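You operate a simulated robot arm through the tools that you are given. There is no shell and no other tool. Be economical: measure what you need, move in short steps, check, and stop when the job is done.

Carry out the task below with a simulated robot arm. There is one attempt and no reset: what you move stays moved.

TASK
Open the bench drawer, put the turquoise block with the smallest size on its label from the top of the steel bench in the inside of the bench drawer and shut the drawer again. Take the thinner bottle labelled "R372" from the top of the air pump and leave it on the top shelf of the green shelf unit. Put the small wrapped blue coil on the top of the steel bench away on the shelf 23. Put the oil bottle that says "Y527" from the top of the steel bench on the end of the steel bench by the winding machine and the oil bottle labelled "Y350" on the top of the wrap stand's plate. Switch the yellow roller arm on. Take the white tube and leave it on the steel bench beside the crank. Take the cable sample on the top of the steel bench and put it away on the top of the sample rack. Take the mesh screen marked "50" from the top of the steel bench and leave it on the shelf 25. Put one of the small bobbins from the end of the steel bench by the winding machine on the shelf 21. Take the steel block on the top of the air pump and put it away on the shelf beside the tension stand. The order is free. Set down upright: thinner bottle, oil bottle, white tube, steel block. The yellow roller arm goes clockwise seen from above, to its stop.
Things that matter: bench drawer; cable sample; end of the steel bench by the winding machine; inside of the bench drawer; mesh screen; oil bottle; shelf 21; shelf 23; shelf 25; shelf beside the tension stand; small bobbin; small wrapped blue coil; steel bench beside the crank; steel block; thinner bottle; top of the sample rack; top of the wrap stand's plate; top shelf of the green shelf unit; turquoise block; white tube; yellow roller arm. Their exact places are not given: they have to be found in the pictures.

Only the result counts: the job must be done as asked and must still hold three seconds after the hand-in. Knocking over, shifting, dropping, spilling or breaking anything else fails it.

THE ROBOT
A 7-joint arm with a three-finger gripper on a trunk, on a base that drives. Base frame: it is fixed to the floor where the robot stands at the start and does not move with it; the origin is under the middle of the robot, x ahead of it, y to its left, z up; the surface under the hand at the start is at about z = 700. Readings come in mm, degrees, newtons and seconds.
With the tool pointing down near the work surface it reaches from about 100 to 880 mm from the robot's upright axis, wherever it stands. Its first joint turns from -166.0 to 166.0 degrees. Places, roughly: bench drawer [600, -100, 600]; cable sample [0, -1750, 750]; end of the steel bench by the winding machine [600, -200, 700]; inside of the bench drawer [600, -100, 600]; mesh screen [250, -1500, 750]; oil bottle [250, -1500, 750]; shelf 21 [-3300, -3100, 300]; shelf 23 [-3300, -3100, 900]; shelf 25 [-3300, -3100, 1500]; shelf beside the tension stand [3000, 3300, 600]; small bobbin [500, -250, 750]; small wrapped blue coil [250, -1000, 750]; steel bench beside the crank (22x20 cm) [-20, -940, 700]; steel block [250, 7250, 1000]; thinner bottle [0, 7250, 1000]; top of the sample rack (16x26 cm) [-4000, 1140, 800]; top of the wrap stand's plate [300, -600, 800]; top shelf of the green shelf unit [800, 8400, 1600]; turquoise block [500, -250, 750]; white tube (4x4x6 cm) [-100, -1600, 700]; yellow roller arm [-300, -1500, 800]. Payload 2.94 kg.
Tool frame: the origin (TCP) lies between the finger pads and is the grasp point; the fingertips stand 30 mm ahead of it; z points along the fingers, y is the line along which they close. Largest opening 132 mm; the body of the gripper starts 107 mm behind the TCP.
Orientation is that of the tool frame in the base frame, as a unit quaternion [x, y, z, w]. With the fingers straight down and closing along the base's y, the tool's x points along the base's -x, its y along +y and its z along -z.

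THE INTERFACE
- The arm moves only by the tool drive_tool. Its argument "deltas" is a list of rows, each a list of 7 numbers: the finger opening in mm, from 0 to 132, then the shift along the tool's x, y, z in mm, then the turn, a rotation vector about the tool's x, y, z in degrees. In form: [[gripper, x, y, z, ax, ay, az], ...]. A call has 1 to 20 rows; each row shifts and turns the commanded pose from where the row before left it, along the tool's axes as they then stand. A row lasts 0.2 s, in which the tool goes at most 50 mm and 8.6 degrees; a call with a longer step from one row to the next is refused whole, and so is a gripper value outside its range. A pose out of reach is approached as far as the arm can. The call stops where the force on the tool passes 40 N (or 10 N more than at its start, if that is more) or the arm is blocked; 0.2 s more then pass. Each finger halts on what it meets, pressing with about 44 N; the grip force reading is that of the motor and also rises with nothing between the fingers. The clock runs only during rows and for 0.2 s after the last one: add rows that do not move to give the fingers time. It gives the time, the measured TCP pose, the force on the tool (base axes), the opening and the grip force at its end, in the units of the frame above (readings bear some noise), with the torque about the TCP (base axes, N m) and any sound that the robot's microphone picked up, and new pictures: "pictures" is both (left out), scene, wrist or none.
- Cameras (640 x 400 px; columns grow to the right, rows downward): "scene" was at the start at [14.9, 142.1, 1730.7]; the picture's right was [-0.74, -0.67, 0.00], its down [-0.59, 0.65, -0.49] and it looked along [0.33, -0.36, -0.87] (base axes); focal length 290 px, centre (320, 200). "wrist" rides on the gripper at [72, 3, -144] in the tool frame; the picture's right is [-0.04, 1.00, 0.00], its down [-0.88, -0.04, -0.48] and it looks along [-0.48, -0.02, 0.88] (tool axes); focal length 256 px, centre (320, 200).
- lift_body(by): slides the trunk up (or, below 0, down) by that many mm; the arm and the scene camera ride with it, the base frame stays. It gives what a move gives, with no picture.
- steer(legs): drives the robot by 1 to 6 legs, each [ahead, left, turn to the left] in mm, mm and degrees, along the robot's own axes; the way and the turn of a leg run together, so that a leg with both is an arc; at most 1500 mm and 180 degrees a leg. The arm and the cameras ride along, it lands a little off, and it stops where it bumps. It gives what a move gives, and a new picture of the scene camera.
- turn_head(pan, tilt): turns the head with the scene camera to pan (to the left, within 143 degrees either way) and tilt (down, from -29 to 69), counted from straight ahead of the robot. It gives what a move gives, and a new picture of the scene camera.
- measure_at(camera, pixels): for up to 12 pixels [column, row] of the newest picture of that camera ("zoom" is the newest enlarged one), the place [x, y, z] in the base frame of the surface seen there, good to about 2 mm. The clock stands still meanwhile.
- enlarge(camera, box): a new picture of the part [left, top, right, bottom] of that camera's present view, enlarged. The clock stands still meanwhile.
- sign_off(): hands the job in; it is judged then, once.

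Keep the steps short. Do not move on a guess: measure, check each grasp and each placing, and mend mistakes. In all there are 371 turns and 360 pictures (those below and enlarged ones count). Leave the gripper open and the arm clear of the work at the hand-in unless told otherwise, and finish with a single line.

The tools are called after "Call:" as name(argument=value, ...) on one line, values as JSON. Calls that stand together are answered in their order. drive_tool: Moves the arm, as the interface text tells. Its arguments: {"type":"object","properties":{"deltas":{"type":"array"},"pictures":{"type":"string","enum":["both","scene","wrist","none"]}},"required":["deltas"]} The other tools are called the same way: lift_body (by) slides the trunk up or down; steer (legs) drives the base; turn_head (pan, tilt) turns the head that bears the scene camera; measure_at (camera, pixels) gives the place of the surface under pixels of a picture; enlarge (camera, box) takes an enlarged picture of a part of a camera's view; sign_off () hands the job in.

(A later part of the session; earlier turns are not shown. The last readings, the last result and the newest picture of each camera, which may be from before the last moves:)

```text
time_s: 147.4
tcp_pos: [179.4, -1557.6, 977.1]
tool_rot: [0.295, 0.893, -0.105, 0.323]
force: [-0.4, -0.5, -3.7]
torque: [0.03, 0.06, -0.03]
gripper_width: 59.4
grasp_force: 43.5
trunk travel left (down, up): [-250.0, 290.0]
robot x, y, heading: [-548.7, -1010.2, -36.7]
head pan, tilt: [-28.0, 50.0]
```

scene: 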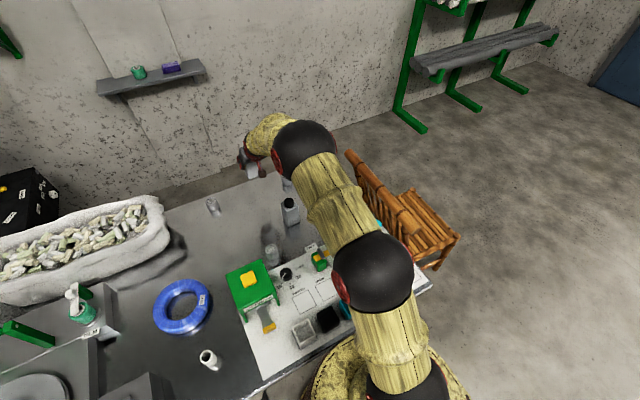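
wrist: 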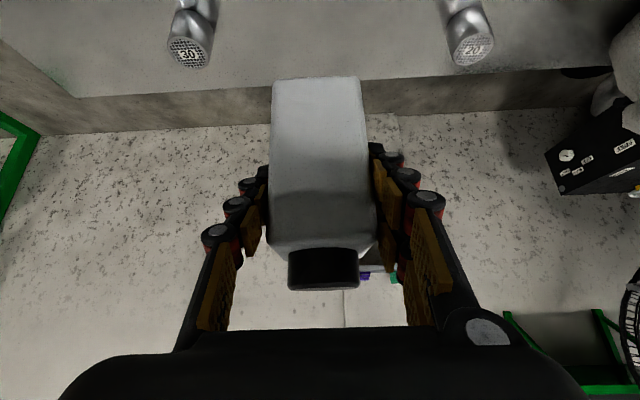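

Upright and free. I draw the bottle in toward me and raise the trunk before driving.

Call:
drive_tool(deltas=[[20, 34.6, 0, -28.8, 0, 0, 0], [20, 34.6, 0, -28.8, 0, 0, 0], [20, 34.6, 0, -28.8, 0, 0, 0], [20, 34.6, 0, -28.8, 0, 0, 0], [20, 34.6, 0, -28.8, 0, 0, 0], [20, 34.6, 0, -28.8, 0, 0, 0], [20, 34.6, 0, -28.8, 0, 0, 0], [20, 34.6, 0, -28.8, 0, 0, 0], [20, 34.6, 0, -28.8, 0, 0, 0], [20, 0, 0, 0, 0, 0, 0]], pictures="scene")

Call:
lift_body(by=80)

Call:
steer(legs=[[-330, 0, 0]])

```text
time_s: 149.6
tcp_pos: [-148.0, -1316.8, 980.1]
tool_rot: [0.296, 0.892, -0.105, 0.323]
force: [-0.3, -0.1, -3.5]
torque: [0.0, 0.02, 0.01]
gripper_width: 59.1
grasp_force: 44.4
trunk travel left (down, up): [-250.0, 290.0]
robot x, y, heading: [-549.8, -1009.1, -36.7]
head pan, tilt: [-28.0, 50.0]
```

scene: 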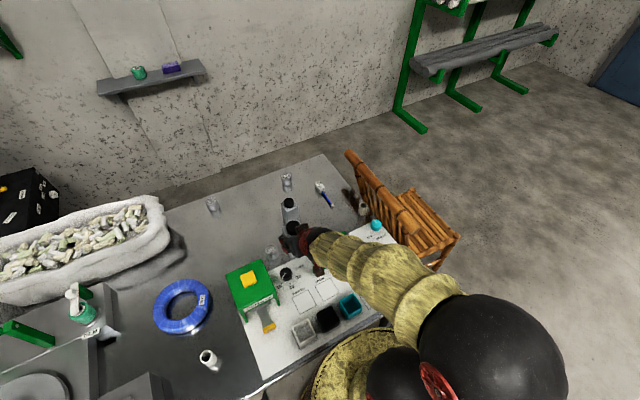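

```text
time_s: 150.8
tcp_pos: [-148.2, -1316.6, 1059.4]
tool_rot: [0.295, 0.893, -0.105, 0.323]
force: [-0.4, -0.3, -4.6]
torque: [0.0, 0.04, -0.02]
gripper_width: 59.0
grasp_force: 43.8
trunk travel left (down, up): [-330.0, 210.0]
robot x, y, heading: [-546.8, -1011.2, -37.0]
head pan, tilt: [-28.0, 50.0]
```

```text
time_s: 153.0
tcp_pos: [-416.3, -1115.7, 1062.2]
tool_rot: [0.295, 0.893, -0.105, 0.323]
force: [-0.7, -0.6, -3.0]
torque: [0.02, 0.02, 0.0]
gripper_width: 59.0
grasp_force: 43.6
trunk travel left (down, up): [-330.0, 210.0]
robot x, y, heading: [-816.1, -810.2, -36.7]
head pan, tilt: [-28.0, 50.0]
```

scene: 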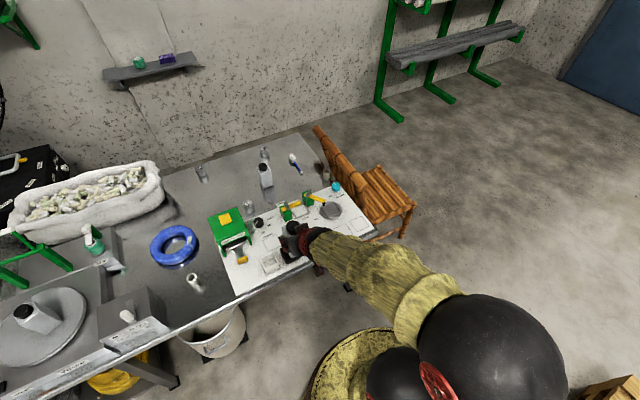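

Call:
steer(legs=[[0, 600, 0], [0, 590, 0]])

Call:
turn_head(pan=0, tilt=52)

```text
time_s: 159.3
tcp_pos: [294.4, -143.7, 1060.2]
tool_rot: [0.291, 0.895, -0.103, 0.323]
force: [0.1, 0.6, -3.9]
torque: [0.02, 0.05, -0.04]
gripper_width: 59.3
grasp_force: 43.7
trunk travel left (down, up): [-330.0, 210.0]
robot x, y, heading: [-107.2, 161.1, -36.0]
head pan, tilt: [-28.0, 50.0]
```

scene: 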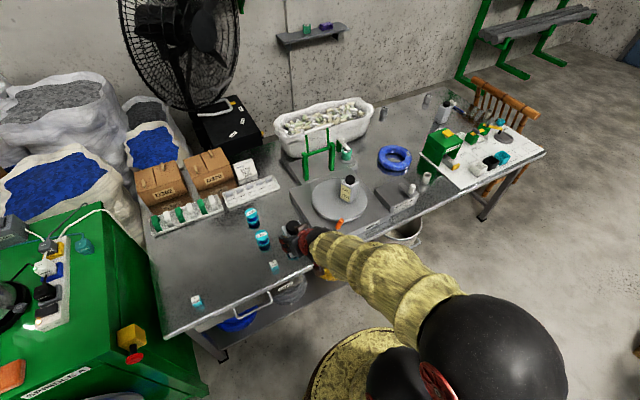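

```text
time_s: 160.3
tcp_pos: [294.6, -143.2, 1059.6]
tool_rot: [0.29, 0.895, -0.103, 0.324]
force: [-0.1, -0.3, -3.0]
torque: [0.03, 0.02, 0.03]
gripper_width: 59.4
grasp_force: 43.3
trunk travel left (down, up): [-330.0, 210.0]
robot x, y, heading: [-109.4, 159.5, -36.2]
head pan, tilt: [0.0, 52.0]
```

scene: 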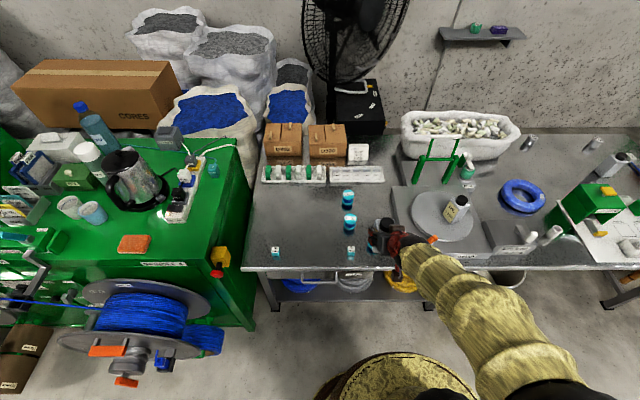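

Y350's label reads well on the plate. I carry the second bottle over the bench end and look for a free spot.

Call:
drive_tool(deltas=[[20, -28.5, 25.7, 23.8, 0, 0, 0], [20, -28.5, 25.7, 23.8, 0, 0, 0], [20, -28.5, 25.7, 23.8, 0, 0, 0], [20, -28.5, 25.7, 23.8, 0, 0, 0], [20, -28.5, 25.7, 23.8, 0, 0, 0], [20, -28.5, 25.7, 23.8, 0, 0, 0], [20, -28.5, 25.7, 23.8, 0, 0, 0], [20, 28.8, 0, 34.6, 0, 0, 0], [20, 28.8, 0, 34.6, 0, 0, 0], [20, 28.8, 0, 34.6, 0, 0, 0], [20, 0, 0, 0, 0, 0, 0]])

```text
time_s: 162.7
tcp_pos: [607.5, -147.7, 927.8]
tool_rot: [0.29, 0.894, -0.104, 0.324]
force: [0.0, 0.0, -2.7]
torque: [0.0, 0.03, 0.02]
gripper_width: 59.1
grasp_force: 44.0
trunk travel left (down, up): [-330.0, 210.0]
robot x, y, heading: [-107.8, 158.5, -35.9]
head pan, tilt: [0.0, 52.0]
```

scene: 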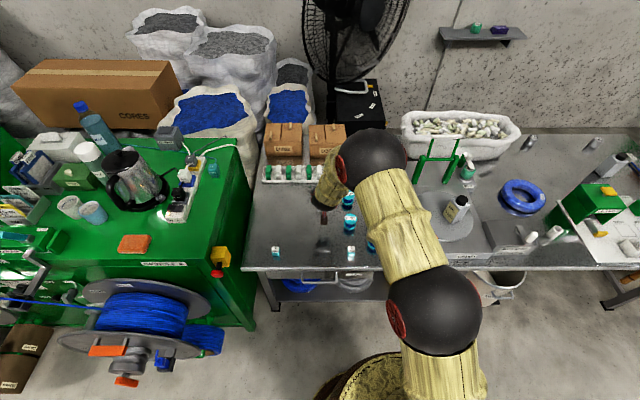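
wrist: 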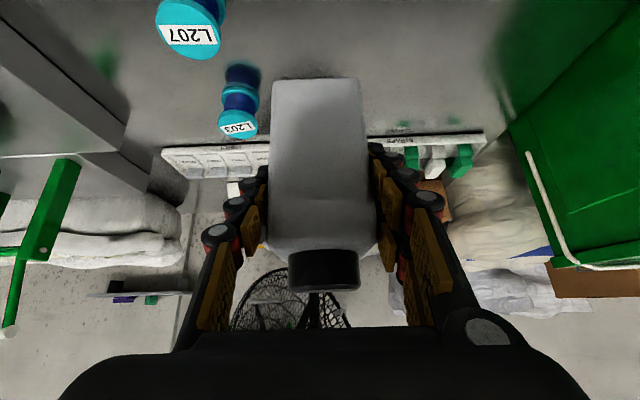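

Call:
drive_tool(deltas=[[20, 25.6, 0, 30.8, 0, 0, 0], [20, 25.6, 0, 30.8, 0, 0, 0], [20, 25.6, 0, 30.8, 0, 0, 0], [20, 12.8, 0, 15.4, 0, 0, 0], [20, 5, 0, 6, 0, 0, 0], [20, 0, 0, 0, 0, 0, 0]], pictures="wrist")

```text
time_s: 164.1
tcp_pos: [609.3, -150.1, 777.8]
tool_rot: [0.291, 0.894, -0.104, 0.324]
force: [0.8, -0.3, 0.2]
torque: [0.11, 0.01, -0.04]
gripper_width: 59.1
grasp_force: 44.0
trunk travel left (down, up): [-330.0, 210.0]
robot x, y, heading: [-114.4, 154.9, -36.0]
head pan, tilt: [0.0, 52.0]
```

wrist: 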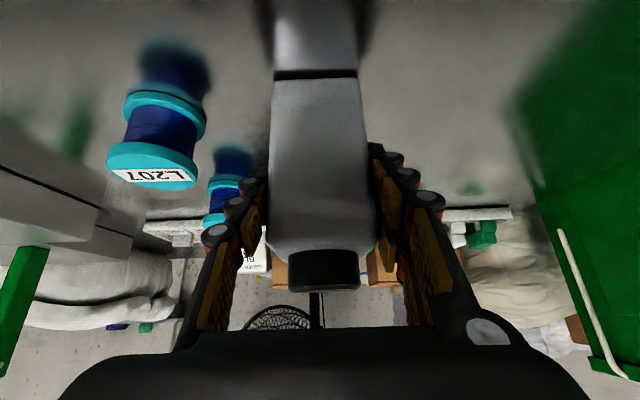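

It stands on the bench. I release and withdraw along the fingers.

Call:
drive_tool(deltas=[[80, 0, 0, 0, 0, 0, 0], [80, 0, 0, 0, 0, 0, 0], [90, 0, 0, -10, 0, 0, 0], [90, 0, 0, -40, 0, 0, 0], [90, 0, 0, -45, 0, 0, 0], [90, 0, 0, -45, 0, 0, 0], [90, 0, 0, -45, 0, 0, 0], [90, 0, 0, 0, 0, 0, 0]])

```text
time_s: 165.9
tcp_pos: [517.0, -79.5, 919.7]
tool_rot: [0.291, 0.895, -0.105, 0.323]
force: [-0.2, 0.1, -0.2]
torque: [-0.02, 0.0, 0.0]
gripper_width: 89.9
grasp_force: 0.1
trunk travel left (down, up): [-330.0, 210.0]
robot x, y, heading: [-111.9, 158.4, -36.2]
head pan, tilt: [0.0, 52.0]
```

scene: 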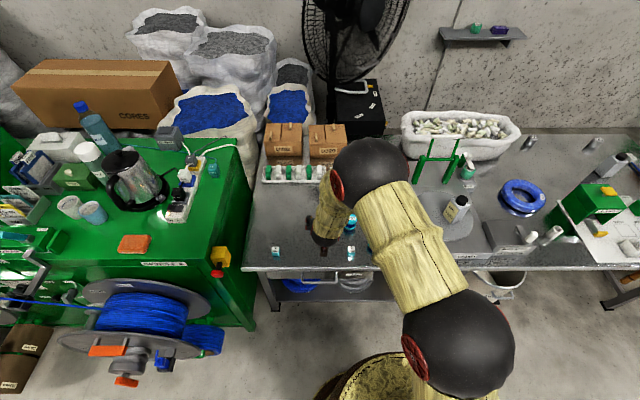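
wrist: 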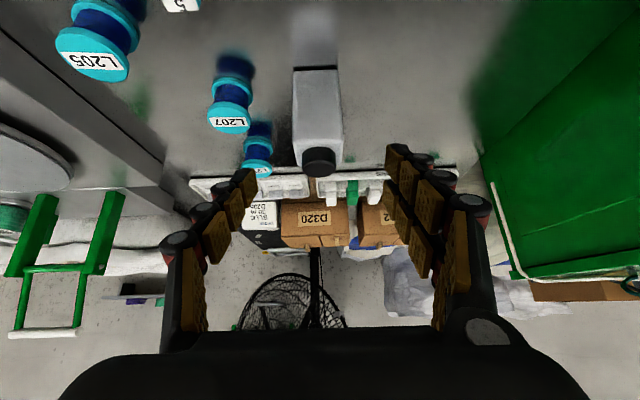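

I straighten the tool and go behind the bottle to read its label.

Call:
drive_tool(deltas=[[90, 0, 0, -20, 0, 8, 0], [90, 0, 0, -20, 0, 8, 0], [90, 0, 0, -20, 0, 8, 0], [90, 0, 0, -20, 0, 8, 0], [90, 0, 0, -20, 0, 8, 0], [90, -30, 0, 0, 0, 0, -8.2], [90, -30, 0, 0, 0, 0, -8.2], [90, 0, 0, 0, 0, 0, -8.2], [90, 0, 0, 0, 0, 0, -8.2], [90, 0, 0, 0, 0, 0, -8.2], [90, 0, 0, 0, 0, 0, -8.2], [90, 0, 0, 0, 0, 0, -8.2], [90, 0, 0, 0, 0, 0, -8.2], [90, 0, 0, 0, 0, 0, -8.2], [90, 0, 0, 0, 0, 0, -8.2], [90, 0, 0, 0, 0, 0, -8.2], [90, 0, 0, 0, 0, 0, -8.2], [90, 0, 0, 0, 0, 0, -8.2], [90, 0, 0, 0, 0, 0, -8.2], [90, 0, 0, 0, 0, 0, -8.2]], pictures="wrist")

```text
time_s: 170.1
tcp_pos: [425.8, 21.9, 900.8]
tool_rot: [-0.621, 0.775, -0.11, 0.033]
force: [1.3, -0.3, 0.4]
torque: [-0.01, 0.03, 0.02]
gripper_width: 89.8
grasp_force: 0.0
out of reach, approached as far as the arm can: row 3, 4, 6, 7, 9, 10, 11, 12, 13, 14, 15, 16, 17
trunk travel left (down, up): [-330.0, 210.0]
robot x, y, heading: [-108.0, 158.8, -36.3]
head pan, tilt: [0.0, 52.0]
```

wrist: 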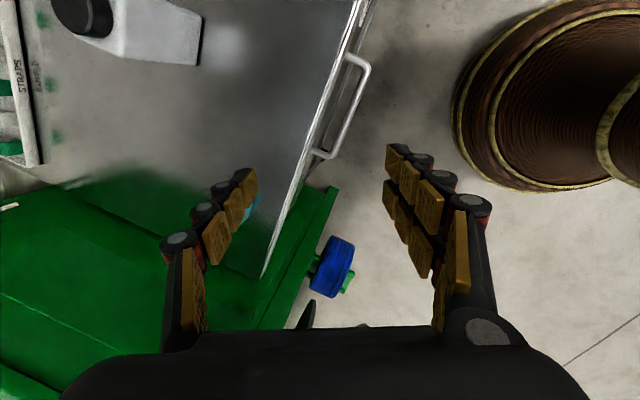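

The arm hit a joint limit part-way. I rise, level the tool and turn it back to the usual heading.

Call:
drive_tool(deltas=[[90, 0, 0, -30, 0, 0, 0], [90, 0, 0, -30, -6.1, -2.45, 0], [90, 0, 0, -30, -6.1, -2.45, 0], [90, 0, 0, 0, 0, 0, 0]], pictures="none")

Call:
drive_tool(deltas=[[90, 0, 0, 0, 0, 0, 8.2], [90, 0, 0, 0, 0, 0, 8.2], [90, 0, 0, 0, 0, 0, 8.2], [90, 0, 0, 0, 0, 0, 8.2], [90, 0, 0, 0, 0, 0, 8.2], [90, 0, 0, 0, 0, 0, 8.2], [90, 0, 0, 0, 0, 0, 8.2], [90, 0, 0, 0, 0, 0, 8.2], [90, 0, 0, 0, 0, 0, 8.2], [90, 0, 0, 0, 0, 0, 8.2], [90, 0, 0, 0, 0, 0, 8.2], [90, 0, 0, 0, 0, 0, 8.2], [90, 0, 0, 0, 0, 0, 8.2], [90, 0, 0, 0, 0, 0, 7.5], [90, 0, 0, 0, 0, 0, 0]])

```text
time_s: 171.1
tcp_pos: [415.4, 68.4, 944.0]
tool_rot: [-0.627, 0.774, -0.022, 0.088]
force: [0.6, 0.1, 0.6]
torque: [-0.03, 0.05, -0.01]
gripper_width: 89.9
grasp_force: 0.1
out of reach, approached as far as the arm can: row 1, 2, 3
trunk travel left (down, up): [-330.0, 210.0]
robot x, y, heading: [-103.9, 159.6, -36.0]
head pan, tilt: [0.0, 52.0]
```

```text
time_s: 174.3
tcp_pos: [415.2, 69.3, 942.4]
tool_rot: [0.308, 0.947, 0.062, 0.067]
force: [-0.7, 0.2, -0.2]
torque: [-0.03, -0.02, -0.03]
gripper_width: 90.1
grasp_force: 0.1
trunk travel left (down, up): [-330.0, 210.0]
robot x, y, heading: [-106.1, 155.4, -36.0]
head pan, tilt: [0.0, 52.0]
```

scene: 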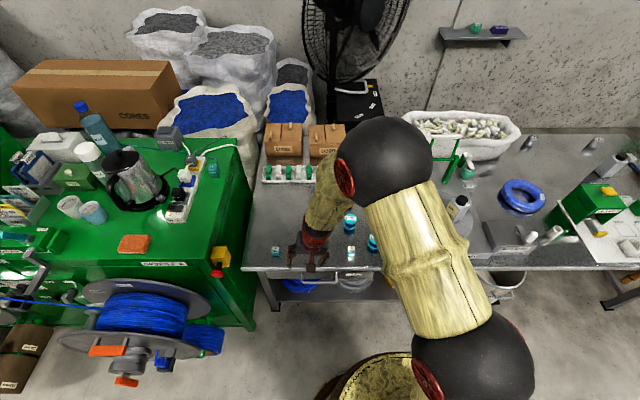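
wrist: 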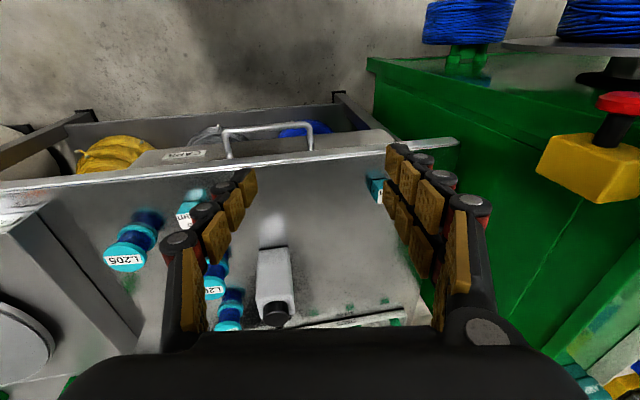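

I lower the trunk again and level the tool.

Call:
lift_body(by=-80)

Call:
drive_tool(deltas=[[90, 0, 0, 0, 4.55, 2.55, 0], [90, 0, 0, 0, 4.55, 2.55, 0], [90, 0, 0, -40, 0, 0, 0], [90, 0, 0, -40, 0, 0, 0], [90, 0, 0, -40, 0, 0, 0], [90, 0, 0, 0, 0, 0, 0]], pictures="wrist")

```text
time_s: 175.4
tcp_pos: [416.0, 70.0, 864.5]
tool_rot: [0.307, 0.947, 0.062, 0.067]
force: [-0.6, -0.1, 0.6]
torque: [0.0, 0.01, 0.02]
gripper_width: 89.9
grasp_force: 0.1
trunk travel left (down, up): [-250.0, 290.0]
robot x, y, heading: [-106.9, 158.0, -36.2]
head pan, tilt: [0.0, 52.0]
```

```text
time_s: 176.8
tcp_pos: [414.5, 66.6, 984.2]
tool_rot: [0.309, 0.951, 0.0, 0.001]
force: [0.4, -0.4, 0.8]
torque: [-0.04, 0.01, 0.01]
gripper_width: 89.9
grasp_force: 0.0
trunk travel left (down, up): [-250.0, 290.0]
robot x, y, heading: [-108.1, 159.6, -36.1]
head pan, tilt: [0.0, 52.0]
```

wrist: 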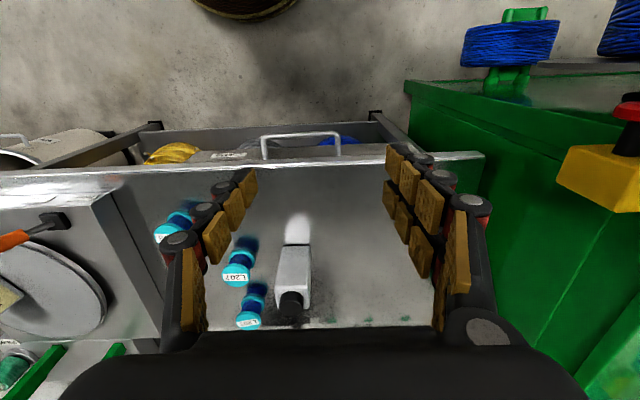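

Call:
drive_tool(deltas=[[60, -44, -12.5, 0, 0, 0, 0], [60, -44, -12.5, 0, 0, 0, 0], [60, -44, -12.5, 0, 0, 0, 0], [60, -44, -12.5, 0, 0, 0, 0], [60, -44, -12.5, 0, 0, 0, 0], [60, -44, -12.5, 0, 0, 0, 0], [60, -44, -12.5, 0, 0, 0, 0], [60, -44, -12.5, 0, 0, 0, 0]], pictures="none")

Call:
drive_tool(deltas=[[60, 0, 0, 0, 0, 0, -8.2], [60, 0, 0, 0, 0, 0, -8.2], [60, 0, 0, 0, 0, 0, -8.2], [60, 0, 0, 0, 0, 0, -8.2], [60, 0, 0, 0, 0, 0, -8.2], [60, 0, 0, 0, 0, 0, -8.2], [60, 0, 0, 0, 0, 0, -8.2], [60, 0, 0, 0, 0, 0, -8.2], [60, 0, 0, 0, 0, 0, -8.2], [60, 0, 0, 0, 0, 0, -8.2], [60, 0, 0, 0, 0, 0, -8.2], [60, 0, 0, 0, 0, 0, -8.2], [60, 0, 0, 0, 0, 0, -8.2], [60, 0, 0, 0, 0, 0, -8.2], [60, 0, 0, 0, 0, 0, -8.2], [60, 0, 0, 0, 0, 0, -8.2], [60, 0, 0, 0, 0, 0, -8.2]], pictures="wrist")

```text
time_s: 178.6
tcp_pos: [643.5, -217.9, 983.7]
tool_rot: [0.308, 0.951, 0.001, 0.0]
force: [-0.1, -0.2, -0.3]
torque: [-0.02, 0.03, -0.01]
gripper_width: 60.0
grasp_force: 0.1
trunk travel left (down, up): [-250.0, 290.0]
robot x, y, heading: [-109.4, 160.0, -36.1]
head pan, tilt: [0.0, 52.0]
```

```text
time_s: 182.2
tcp_pos: [641.2, -219.9, 983.3]
tool_rot: [0.786, -0.619, 0.0, 0.0]
force: [0.1, 0.0, 0.4]
torque: [0.0, 0.0, 0.03]
gripper_width: 59.9
grasp_force: 0.0
trunk travel left (down, up): [-250.0, 290.0]
robot x, y, heading: [-105.5, 156.1, -36.1]
head pan, tilt: [0.0, 52.0]
```

wrist: 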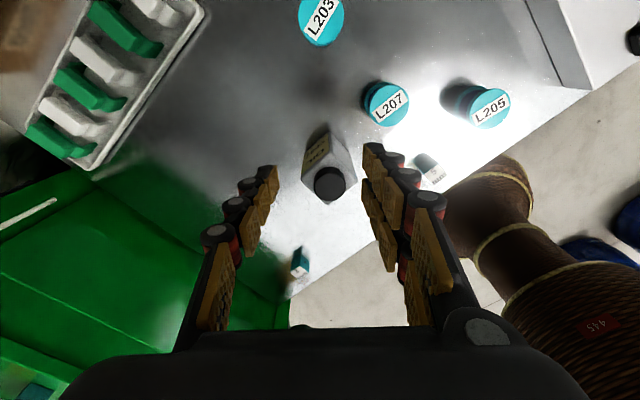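

Call:
enlarge(camera="wrist", box=[290, 120, 360, 210])

```text
4.44 times, centred on (325, 165) of wrist
```

zoom: 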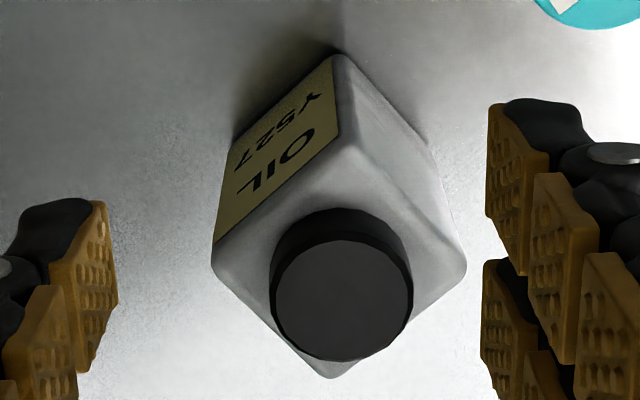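

It is Y527, standing in its place. I now look at the distant shelf unit to plan the placings.

Call:
turn_head(pan=-98, tilt=15)

Call:
enlarge(camera="scene", box=[240, 100, 400, 230])

```text
time_s: 184.0
tcp_pos: [641.5, -218.7, 982.7]
tool_rot: [0.785, -0.62, 0.001, 0.0]
force: [0.0, 0.8, -0.4]
torque: [0.0, -0.02, -0.03]
gripper_width: 60.2
grasp_force: 0.1
trunk travel left (down, up): [-250.0, 290.0]
robot x, y, heading: [-109.7, 158.0, -36.2]
head pan, tilt: [-98.0, 15.0]
```

scene: 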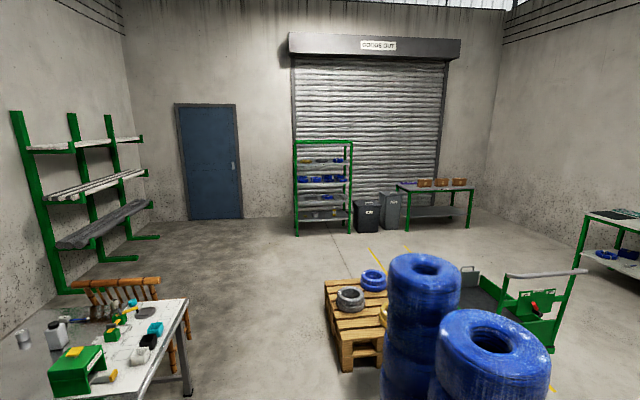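

```text
3.08 times, centred on (320, 165) of scene
```

zoom: 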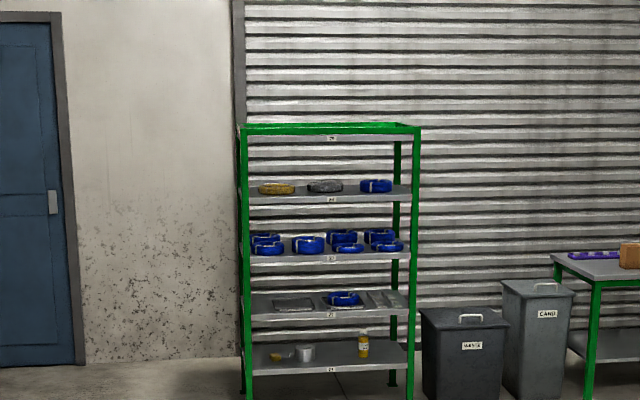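

Call:
enlarge(camera="scene", box=[290, 134, 360, 240])

Call:
measure_at(camera="zoom", pixels=[[320, 100], [320, 110], [320, 190], [320, 260], [320, 312], [320, 375], [190, 60], [430, 60], [320, 165], [320, 245], [330, 305], [330, 30]])

```text
3.77 times, centred on (325, 187) of scene
```

zoom: 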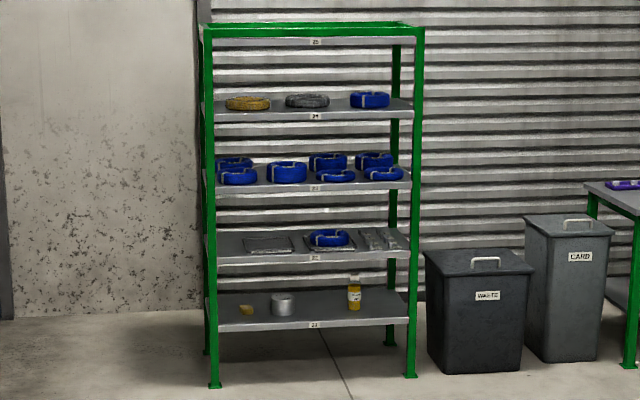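

```text
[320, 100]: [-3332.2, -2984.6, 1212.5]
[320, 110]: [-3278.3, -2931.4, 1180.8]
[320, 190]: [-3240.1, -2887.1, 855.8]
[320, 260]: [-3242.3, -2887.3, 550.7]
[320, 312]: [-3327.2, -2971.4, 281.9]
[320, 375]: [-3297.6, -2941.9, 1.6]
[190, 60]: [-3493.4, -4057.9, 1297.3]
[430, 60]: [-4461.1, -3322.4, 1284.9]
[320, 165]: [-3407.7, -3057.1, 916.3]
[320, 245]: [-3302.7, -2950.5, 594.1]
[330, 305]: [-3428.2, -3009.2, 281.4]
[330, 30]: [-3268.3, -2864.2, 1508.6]
```

Shelf levels: 21 at z≈280, 22 ≈575, 23 ≈880, 24 ≈1195, 25 ≈1500. I first turn the tool back to the usual heading to fetch a bobbin with a tilted grasp.

Call:
drive_tool(deltas=[[70, 0, 0, 0, 0, 0, 8.2], [70, 0, 0, 0, 0, 0, 8.2], [70, 0, 0, 0, 0, 0, 8.2], [70, 0, 0, 0, 0, 0, 8.2], [70, 0, 0, 0, 0, 0, 8.2], [70, 0, 0, 0, 0, 0, 8.2], [70, 0, 0, 0, 0, 0, 8.2], [70, 0, 0, 0, 0, 0, 8.2], [70, 0, 0, 0, 0, 0, 8.2], [70, 0, 0, 0, 0, 0, 8.2], [70, 0, 0, 0, 0, 0, 8.2], [70, 0, 0, 0, 0, 0, 8.2], [70, 0, 0, 0, 0, 0, 8.2], [70, 0, 0, 0, 0, 0, 8.2], [70, 0, 0, 0, 0, 0, 8.2], [70, 0, 0, 0, 0, 0, 8.2], [70, 0, 0, 0, 0, 0, 8.2], [70, 0, 0, 0, 0, 0, 0]], pictures="none")

Call:
drive_tool(deltas=[[70, 30, -33, 0, 0, 0, 0], [70, 30, -33, 0, 0, 0, 0], [70, 30, -33, 0, 0, 0, 0], [70, 30, -33, 0, 0, 0, 0], [70, 30, -33, 0, 0, 0, 0], [70, 30, -20, 0, 0, -8, 0], [70, 30, 0, 0, 0, -8, 0], [70, 0, 0, 0, 0, -8, 0], [70, 0, 0, 0, 0, -8, 0], [70, 0, 0, 0, 0, -8, 0], [70, 0, 0, 0, 0, -5, 0], [70, 0, 0, 0, 0, 0, 0]])

```text
time_s: 187.8
tcp_pos: [641.4, -219.5, 982.4]
tool_rot: [0.309, 0.951, 0.0, 0.001]
force: [0.2, 0.8, 0.0]
torque: [0.01, 0.0, -0.02]
gripper_width: 70.1
grasp_force: 0.0
trunk travel left (down, up): [-250.0, 290.0]
robot x, y, heading: [-111.0, 156.7, -36.0]
head pan, tilt: [-98.0, 15.0]
```

```text
time_s: 190.4
tcp_pos: [364.1, -245.0, 980.0]
tool_rot: [0.285, 0.884, -0.111, 0.353]
force: [0.7, 0.4, 0.5]
torque: [0.01, -0.04, -0.02]
gripper_width: 69.7
grasp_force: 0.1
trunk travel left (down, up): [-250.0, 290.0]
robot x, y, heading: [-107.3, 158.8, -35.9]
head pan, tilt: [-98.0, 15.0]
```

scene: 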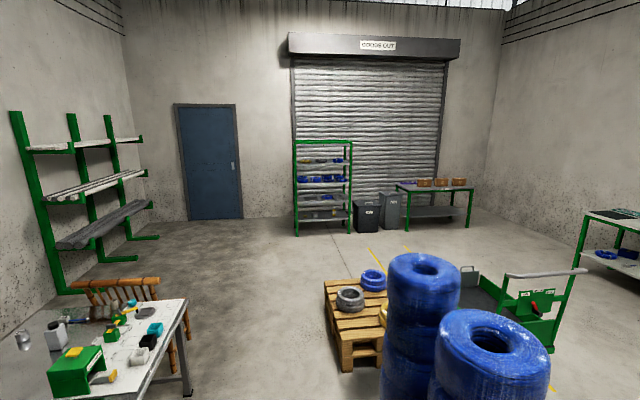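
wrist: 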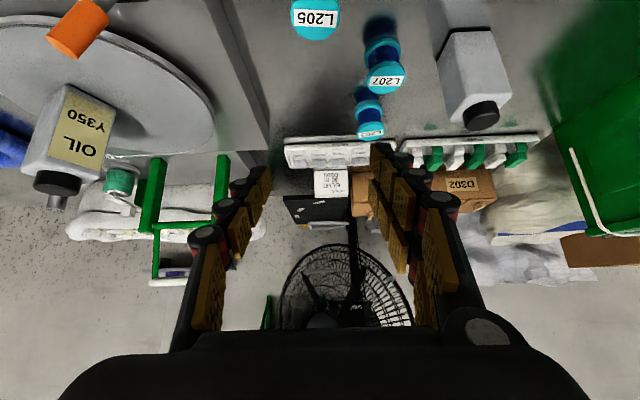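

Call:
measure_at(camera="wrist", pixels=[[316, 16], [293, 18], [339, 18], [316, 38], [260, 140], [235, 100]])

```text
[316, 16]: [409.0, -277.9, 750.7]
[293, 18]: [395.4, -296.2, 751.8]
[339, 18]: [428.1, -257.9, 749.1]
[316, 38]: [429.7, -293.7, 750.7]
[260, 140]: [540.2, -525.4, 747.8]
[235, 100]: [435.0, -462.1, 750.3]
```

L205's centre is (411,-278). I approach it along the tilted fingers.

Call:
drive_tool(deltas=[[80, 32.4, 0, 30, 0, 0, 0], [80, 32.4, 0, 30, 0, 0, 0], [80, 32.4, 0, 30, 0, 0, 0], [80, 32.4, 0, 30, 0, 0, 0], [80, 0, 0, 0, 0, 0, 0]], pictures="wrist")

```text
time_s: 191.6
tcp_pos: [350.4, -247.3, 802.6]
tool_rot: [0.283, 0.879, -0.115, 0.365]
force: [0.1, 0.1, 0.0]
torque: [0.01, -0.03, 0.0]
gripper_width: 79.9
grasp_force: 0.0
out of reach, approached as far as the arm can: row 4
trunk travel left (down, up): [-250.0, 290.0]
robot x, y, heading: [-106.0, 162.1, -35.8]
head pan, tilt: [-98.0, 15.0]
```

wrist: 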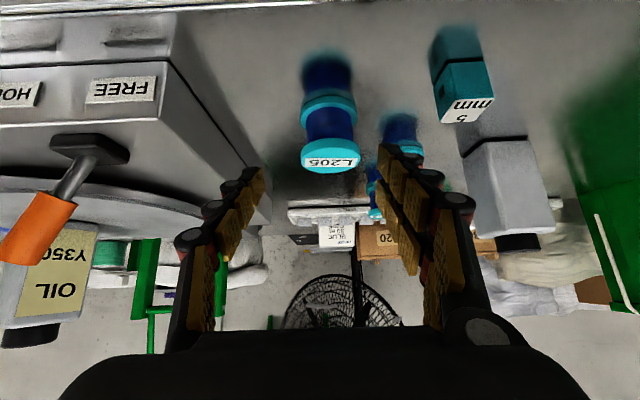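

A joint limit is near at this short distance; I withdraw and back the base 200 mm so the arm reaches further out.

Call:
drive_tool(deltas=[[80, 0, 0, -40, 0, 0, 0], [80, -30, 0, -35, 0, 0, 0], [80, -30, 0, -35, 0, 0, 0], [80, -30, 0, -35, 0, 0, 0]], pictures="none")

Call:
steer(legs=[[-200, 0, 0]])

```text
time_s: 192.6
tcp_pos: [321.3, -227.8, 966.0]
tool_rot: [0.286, 0.879, -0.119, 0.364]
force: [-0.1, 0.1, 0.2]
torque: [-0.03, -0.06, 0.04]
gripper_width: 80.2
grasp_force: 0.0
trunk travel left (down, up): [-250.0, 290.0]
robot x, y, heading: [-107.0, 158.6, -35.9]
head pan, tilt: [-98.0, 15.0]
```

```text
time_s: 194.2
tcp_pos: [165.6, -112.9, 968.2]
tool_rot: [0.284, 0.879, -0.117, 0.364]
force: [-0.4, 0.1, -0.6]
torque: [0.0, 0.01, 0.0]
gripper_width: 80.0
grasp_force: 0.0
trunk travel left (down, up): [-250.0, 290.0]
robot x, y, heading: [-267.5, 271.2, -35.9]
head pan, tilt: [-98.0, 15.0]
```

scene: 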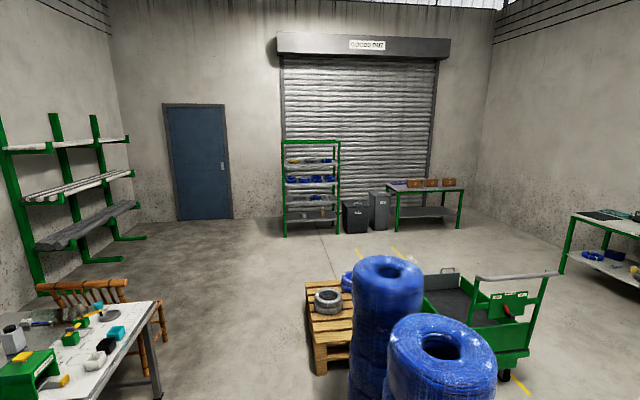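

Call:
drive_tool(deltas=[[80, -6, 1.3, 39.5, 0, 0, 0], [80, -6, 1.3, 39.5, 0, 0, 0], [80, -6, 1.3, 39.5, 0, 0, 0], [80, -6, 1.3, 39.5, 0, 0, 0], [80, -6, 1.3, 39.5, 0, 0, 0], [80, -6, 1.3, 39.5, 0, 0, 0], [80, -6, 1.3, 39.5, 0, 0, 0], [80, 0, 0, 0, 0, 0, 0]], pictures="wrist")

```text
time_s: 195.9
tcp_pos: [355.3, -238.7, 800.5]
tool_rot: [0.284, 0.879, -0.118, 0.365]
force: [0.6, -1.5, -1.1]
torque: [0.04, -0.02, 0.03]
gripper_width: 80.1
grasp_force: 0.1
trunk travel left (down, up): [-250.0, 290.0]
robot x, y, heading: [-264.9, 273.4, -35.7]
head pan, tilt: [-98.0, 15.0]
```

wrist: 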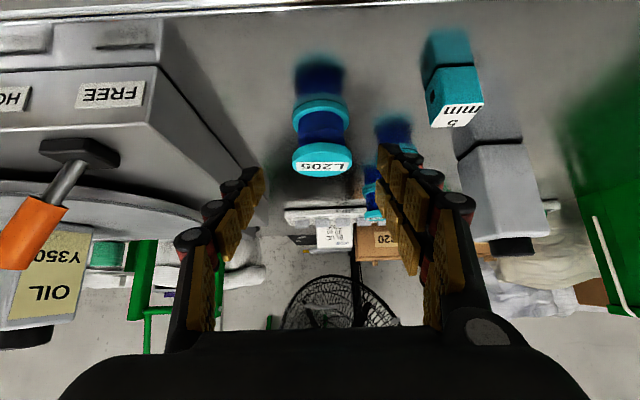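

Call:
drive_tool(deltas=[[80, 0, 0, 40, 0, 0, 0], [80, 0, 0, 40, 0, 0, 0], [80, 0, 0, 17, 0, 0, 0], [80, 0, 0, 0, 0, 0, 0], [30, 0, 0, 0, 0, 0, 0], [30, 0, 0, 0, 0, 0, 0], [30, 0, 0, 0, 0, 0, 0], [30, 0, 0, 0, 0, 0, 0]], pictures="wrist")

```text
time_s: 197.8
tcp_pos: [410.4, -279.2, 736.3]
tool_rot: [0.284, 0.878, -0.119, 0.367]
force: [7.5, 5.8, 20.8]
torque: [0.7, -0.71, -0.04]
gripper_width: 53.2
grasp_force: 34.5
trunk travel left (down, up): [-250.0, 290.0]
robot x, y, heading: [-269.3, 273.7, -35.9]
head pan, tilt: [-98.0, 15.0]
```

wrist: 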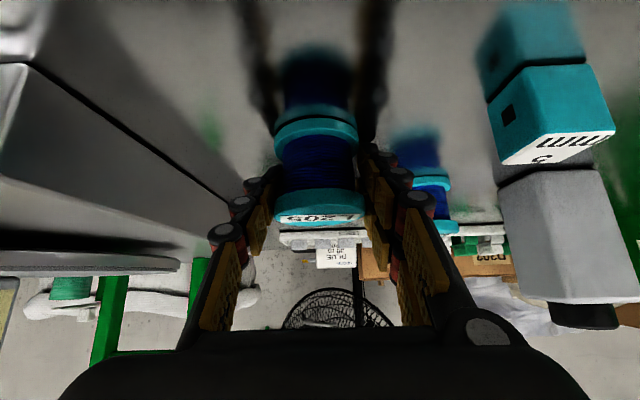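

Gripped (53 mm). I lift it straight up.

Call:
drive_tool(deltas=[[30, -14, 0, -14, 0, 0, 0], [30, -28, 0, -28, 0, 0, 0], [30, -28, 0, -28, 0, 0, 0], [30, -28, 0, -28, 0, 0, 0], [30, 0, 0, -40, 0, 0, 0], [30, 0, 0, -40, 0, 0, 0], [30, 0, 0, -40, 0, 0, 0], [30, 0, 0, -40, 0, 0, 0], [30, 0, 0, -40, 0, 0, 0], [30, 0, 0, 0, 0, 0, 0]], pictures="wrist")

```text
time_s: 199.9
tcp_pos: [294.3, -195.2, 1017.5]
tool_rot: [0.284, 0.879, -0.118, 0.365]
force: [-0.8, 0.1, -1.4]
torque: [0.02, -0.01, 0.02]
gripper_width: 53.5
grasp_force: 43.9
trunk travel left (down, up): [-250.0, 290.0]
robot x, y, heading: [-264.6, 270.7, -36.0]
head pan, tilt: [-98.0, 15.0]
```

wrist: 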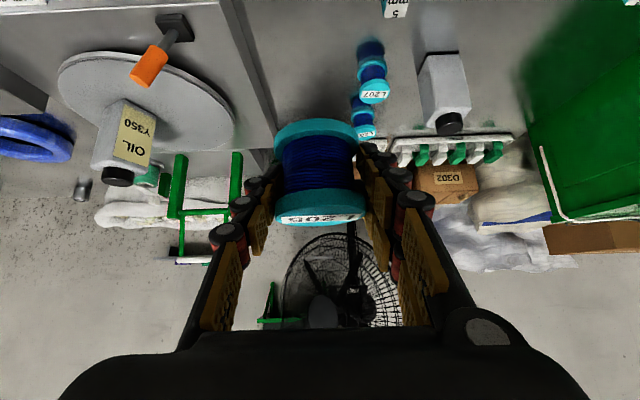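

Bobbin held. I turn right, shift, and drive along the free lane toward the shelf unit.

Call:
steer(legs=[[0, 0, -90.5], [0, 130, 0]])

Call:
turn_head(pan=0, tilt=25)

```text
time_s: 205.1
tcp_pos: [-649.0, -349.9, 1017.4]
tool_rot: [0.83, 0.404, -0.346, 0.167]
force: [-0.2, -0.3, -2.1]
torque: [0.03, -0.01, 0.01]
gripper_width: 53.1
grasp_force: 43.1
trunk travel left (down, up): [-250.0, 290.0]
robot x, y, heading: [-162.0, 192.2, -128.1]
head pan, tilt: [-98.0, 15.0]
```

scene: 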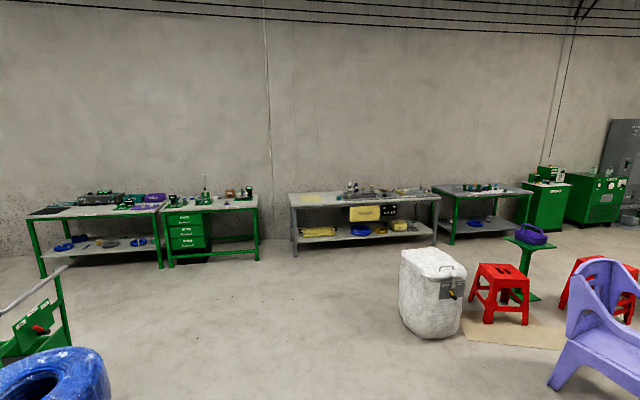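

```text
time_s: 206.9
tcp_pos: [-648.5, -350.8, 1017.8]
tool_rot: [0.83, 0.405, -0.345, 0.168]
force: [0.0, 0.2, -2.3]
torque: [-0.02, -0.02, -0.01]
gripper_width: 53.1
grasp_force: 44.1
trunk travel left (down, up): [-250.0, 290.0]
robot x, y, heading: [-162.3, 191.6, -128.0]
head pan, tilt: [0.0, 25.0]
```

scene: 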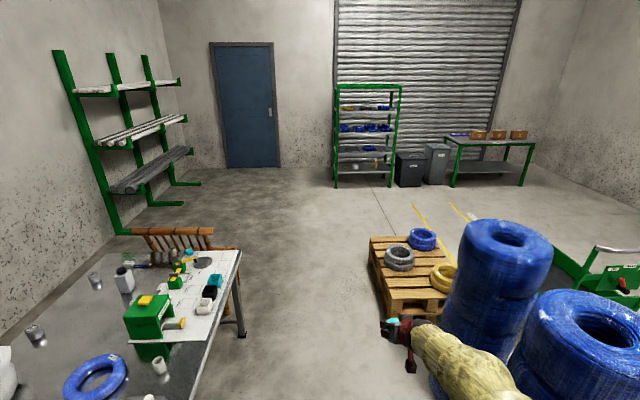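

Call:
measure_at(camera="scene", pixels=[[372, 285], [390, 320], [372, 240], [450, 300], [320, 240], [240, 330], [215, 232], [340, 185], [398, 160]])

```text
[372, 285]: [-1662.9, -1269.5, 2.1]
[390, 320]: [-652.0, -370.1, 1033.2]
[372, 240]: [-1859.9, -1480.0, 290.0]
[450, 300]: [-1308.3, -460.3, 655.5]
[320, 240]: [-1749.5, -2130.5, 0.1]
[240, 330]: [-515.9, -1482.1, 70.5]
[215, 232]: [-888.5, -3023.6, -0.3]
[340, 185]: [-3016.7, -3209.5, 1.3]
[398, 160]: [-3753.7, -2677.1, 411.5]
```

Lane is clear. I drive to the shelf unit in legs.

Call:
steer(legs=[[1350, 0, 0.5], [1350, 0, 0.5], [0, -600, 0], [500, 0, 0]])

```text
time_s: 221.6
tcp_pos: [-2553.2, -2249.9, 1017.9]
tool_rot: [0.859, 0.339, -0.357, 0.14]
force: [0.1, -0.3, -0.8]
torque: [0.02, 0.06, -0.02]
gripper_width: 52.9
grasp_force: 43.9
trunk travel left (down, up): [-250.0, 290.0]
robot x, y, heading: [-1989.2, -1789.7, -136.9]
head pan, tilt: [0.0, 25.0]
stopped in leg 3: the robot was blocked; the commanded pose is now the measured one
```

scene: 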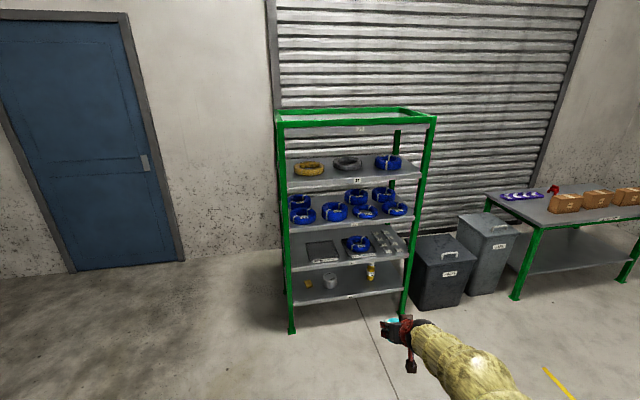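

The drive was blocked in the sideways leg. I look to the right side to see what I touched.

Call:
turn_head(pan=-90, tilt=60)

Call:
turn_head(pan=-140, tilt=50)

```text
time_s: 223.3
tcp_pos: [-2554.0, -2250.5, 1018.1]
tool_rot: [0.859, 0.339, -0.356, 0.141]
force: [-0.8, 0.0, -1.7]
torque: [-0.02, -0.04, 0.0]
gripper_width: 53.0
grasp_force: 44.2
trunk travel left (down, up): [-250.0, 290.0]
robot x, y, heading: [-1989.4, -1791.5, -137.0]
head pan, tilt: [-90.0, 60.0]
```

scene: 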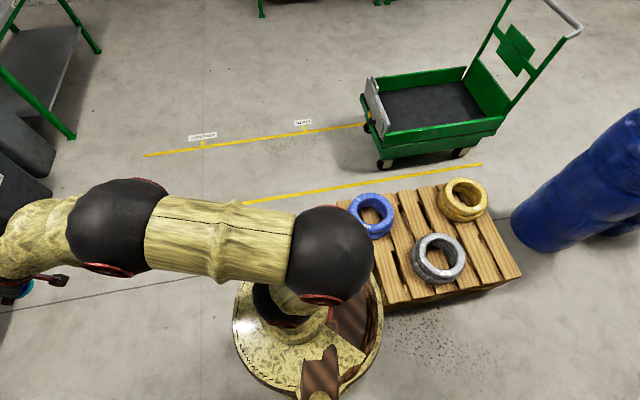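

```text
time_s: 224.5
tcp_pos: [-2554.9, -2249.2, 1018.0]
tool_rot: [0.859, 0.34, -0.357, 0.142]
force: [0.9, -1.1, -1.6]
torque: [0.01, 0.02, -0.02]
gripper_width: 52.9
grasp_force: 44.2
trunk travel left (down, up): [-250.0, 290.0]
robot x, y, heading: [-1990.4, -1790.0, -137.0]
head pan, tilt: [-140.0, 50.0]
```

scene: 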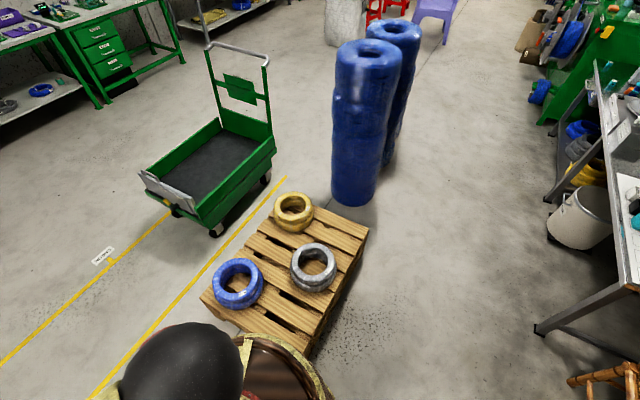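

Call:
measure_at(camera="scene", pixels=[[346, 295], [335, 318], [362, 258], [368, 232], [310, 340], [293, 203], [238, 275], [313, 260]])

```text
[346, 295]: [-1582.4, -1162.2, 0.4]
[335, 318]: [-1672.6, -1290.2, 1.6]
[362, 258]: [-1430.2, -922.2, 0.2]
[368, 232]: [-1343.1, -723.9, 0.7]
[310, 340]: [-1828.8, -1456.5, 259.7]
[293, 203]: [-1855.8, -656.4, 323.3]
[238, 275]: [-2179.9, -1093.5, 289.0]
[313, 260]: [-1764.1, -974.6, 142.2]
```

The pallet has not moved (edge points match the earlier ones). I drive away from it, ahead, and square up to the shelf.

Call:
steer(legs=[[450, 0, 0], [0, 0, 10]])

Call:
turn_head(pan=-15, tilt=30)

```text
time_s: 227.8
tcp_pos: [-2786.9, -2644.7, 1018.0]
tool_rot: [0.826, 0.414, -0.342, 0.172]
force: [0.6, 1.3, -1.9]
torque: [-0.01, -0.02, 0.01]
gripper_width: 53.1
grasp_force: 44.3
trunk travel left (down, up): [-250.0, 290.0]
robot x, y, heading: [-2310.6, -2092.6, -126.9]
head pan, tilt: [-140.0, 50.0]
```

scene: 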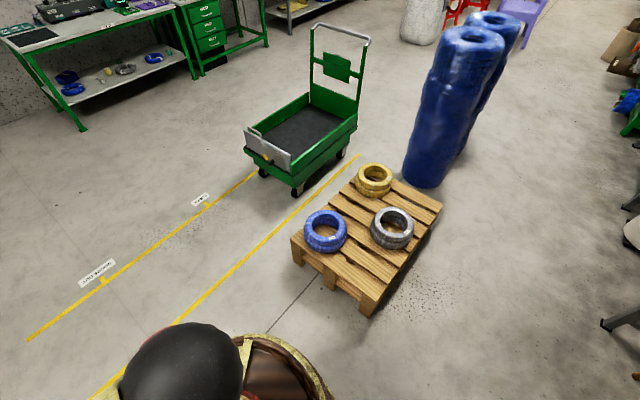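

```text
time_s: 229.9
tcp_pos: [-2787.6, -2644.1, 1018.1]
tool_rot: [0.825, 0.414, -0.343, 0.172]
force: [-0.4, 0.3, -2.2]
torque: [-0.02, -0.02, 0.01]
gripper_width: 52.8
grasp_force: 44.0
trunk travel left (down, up): [-250.0, 290.0]
robot x, y, heading: [-2310.9, -2096.2, -126.9]
head pan, tilt: [-15.0, 30.0]
```

scene: 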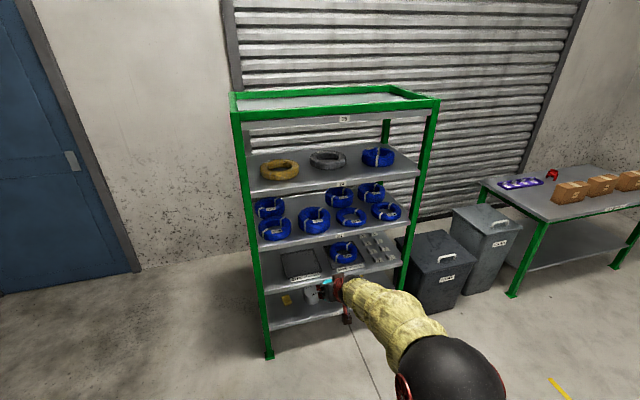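

I zoom into the shelf and measure free places on shelf 21 and shelf 23.

Call:
enlarge(camera="scene", box=[225, 80, 445, 360])

Call:
measure_at(camera="scene", pixels=[[312, 293], [287, 300], [300, 325], [340, 318], [266, 320], [300, 240], [345, 237], [385, 235], [270, 240], [345, 118], [240, 110], [420, 110]])

```text
1.43 times, centred on (335, 220) of scene
```

zoom: 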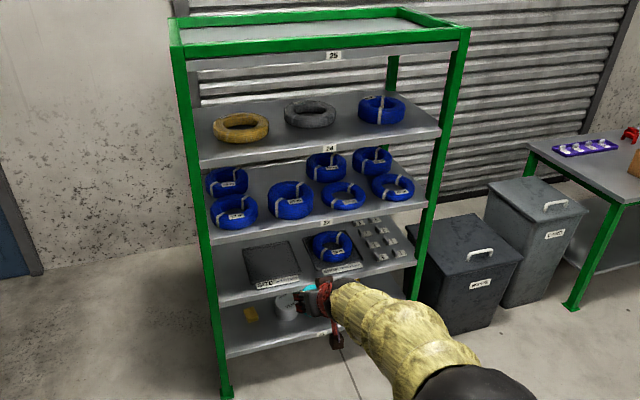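

```text
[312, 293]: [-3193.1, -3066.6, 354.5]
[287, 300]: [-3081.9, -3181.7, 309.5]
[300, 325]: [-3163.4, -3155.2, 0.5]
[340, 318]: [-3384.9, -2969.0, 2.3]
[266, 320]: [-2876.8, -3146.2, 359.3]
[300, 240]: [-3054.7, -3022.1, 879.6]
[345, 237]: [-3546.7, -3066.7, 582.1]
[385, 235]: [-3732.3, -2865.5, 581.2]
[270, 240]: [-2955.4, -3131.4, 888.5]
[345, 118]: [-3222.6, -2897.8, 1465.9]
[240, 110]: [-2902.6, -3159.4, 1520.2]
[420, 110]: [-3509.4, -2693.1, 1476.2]
```

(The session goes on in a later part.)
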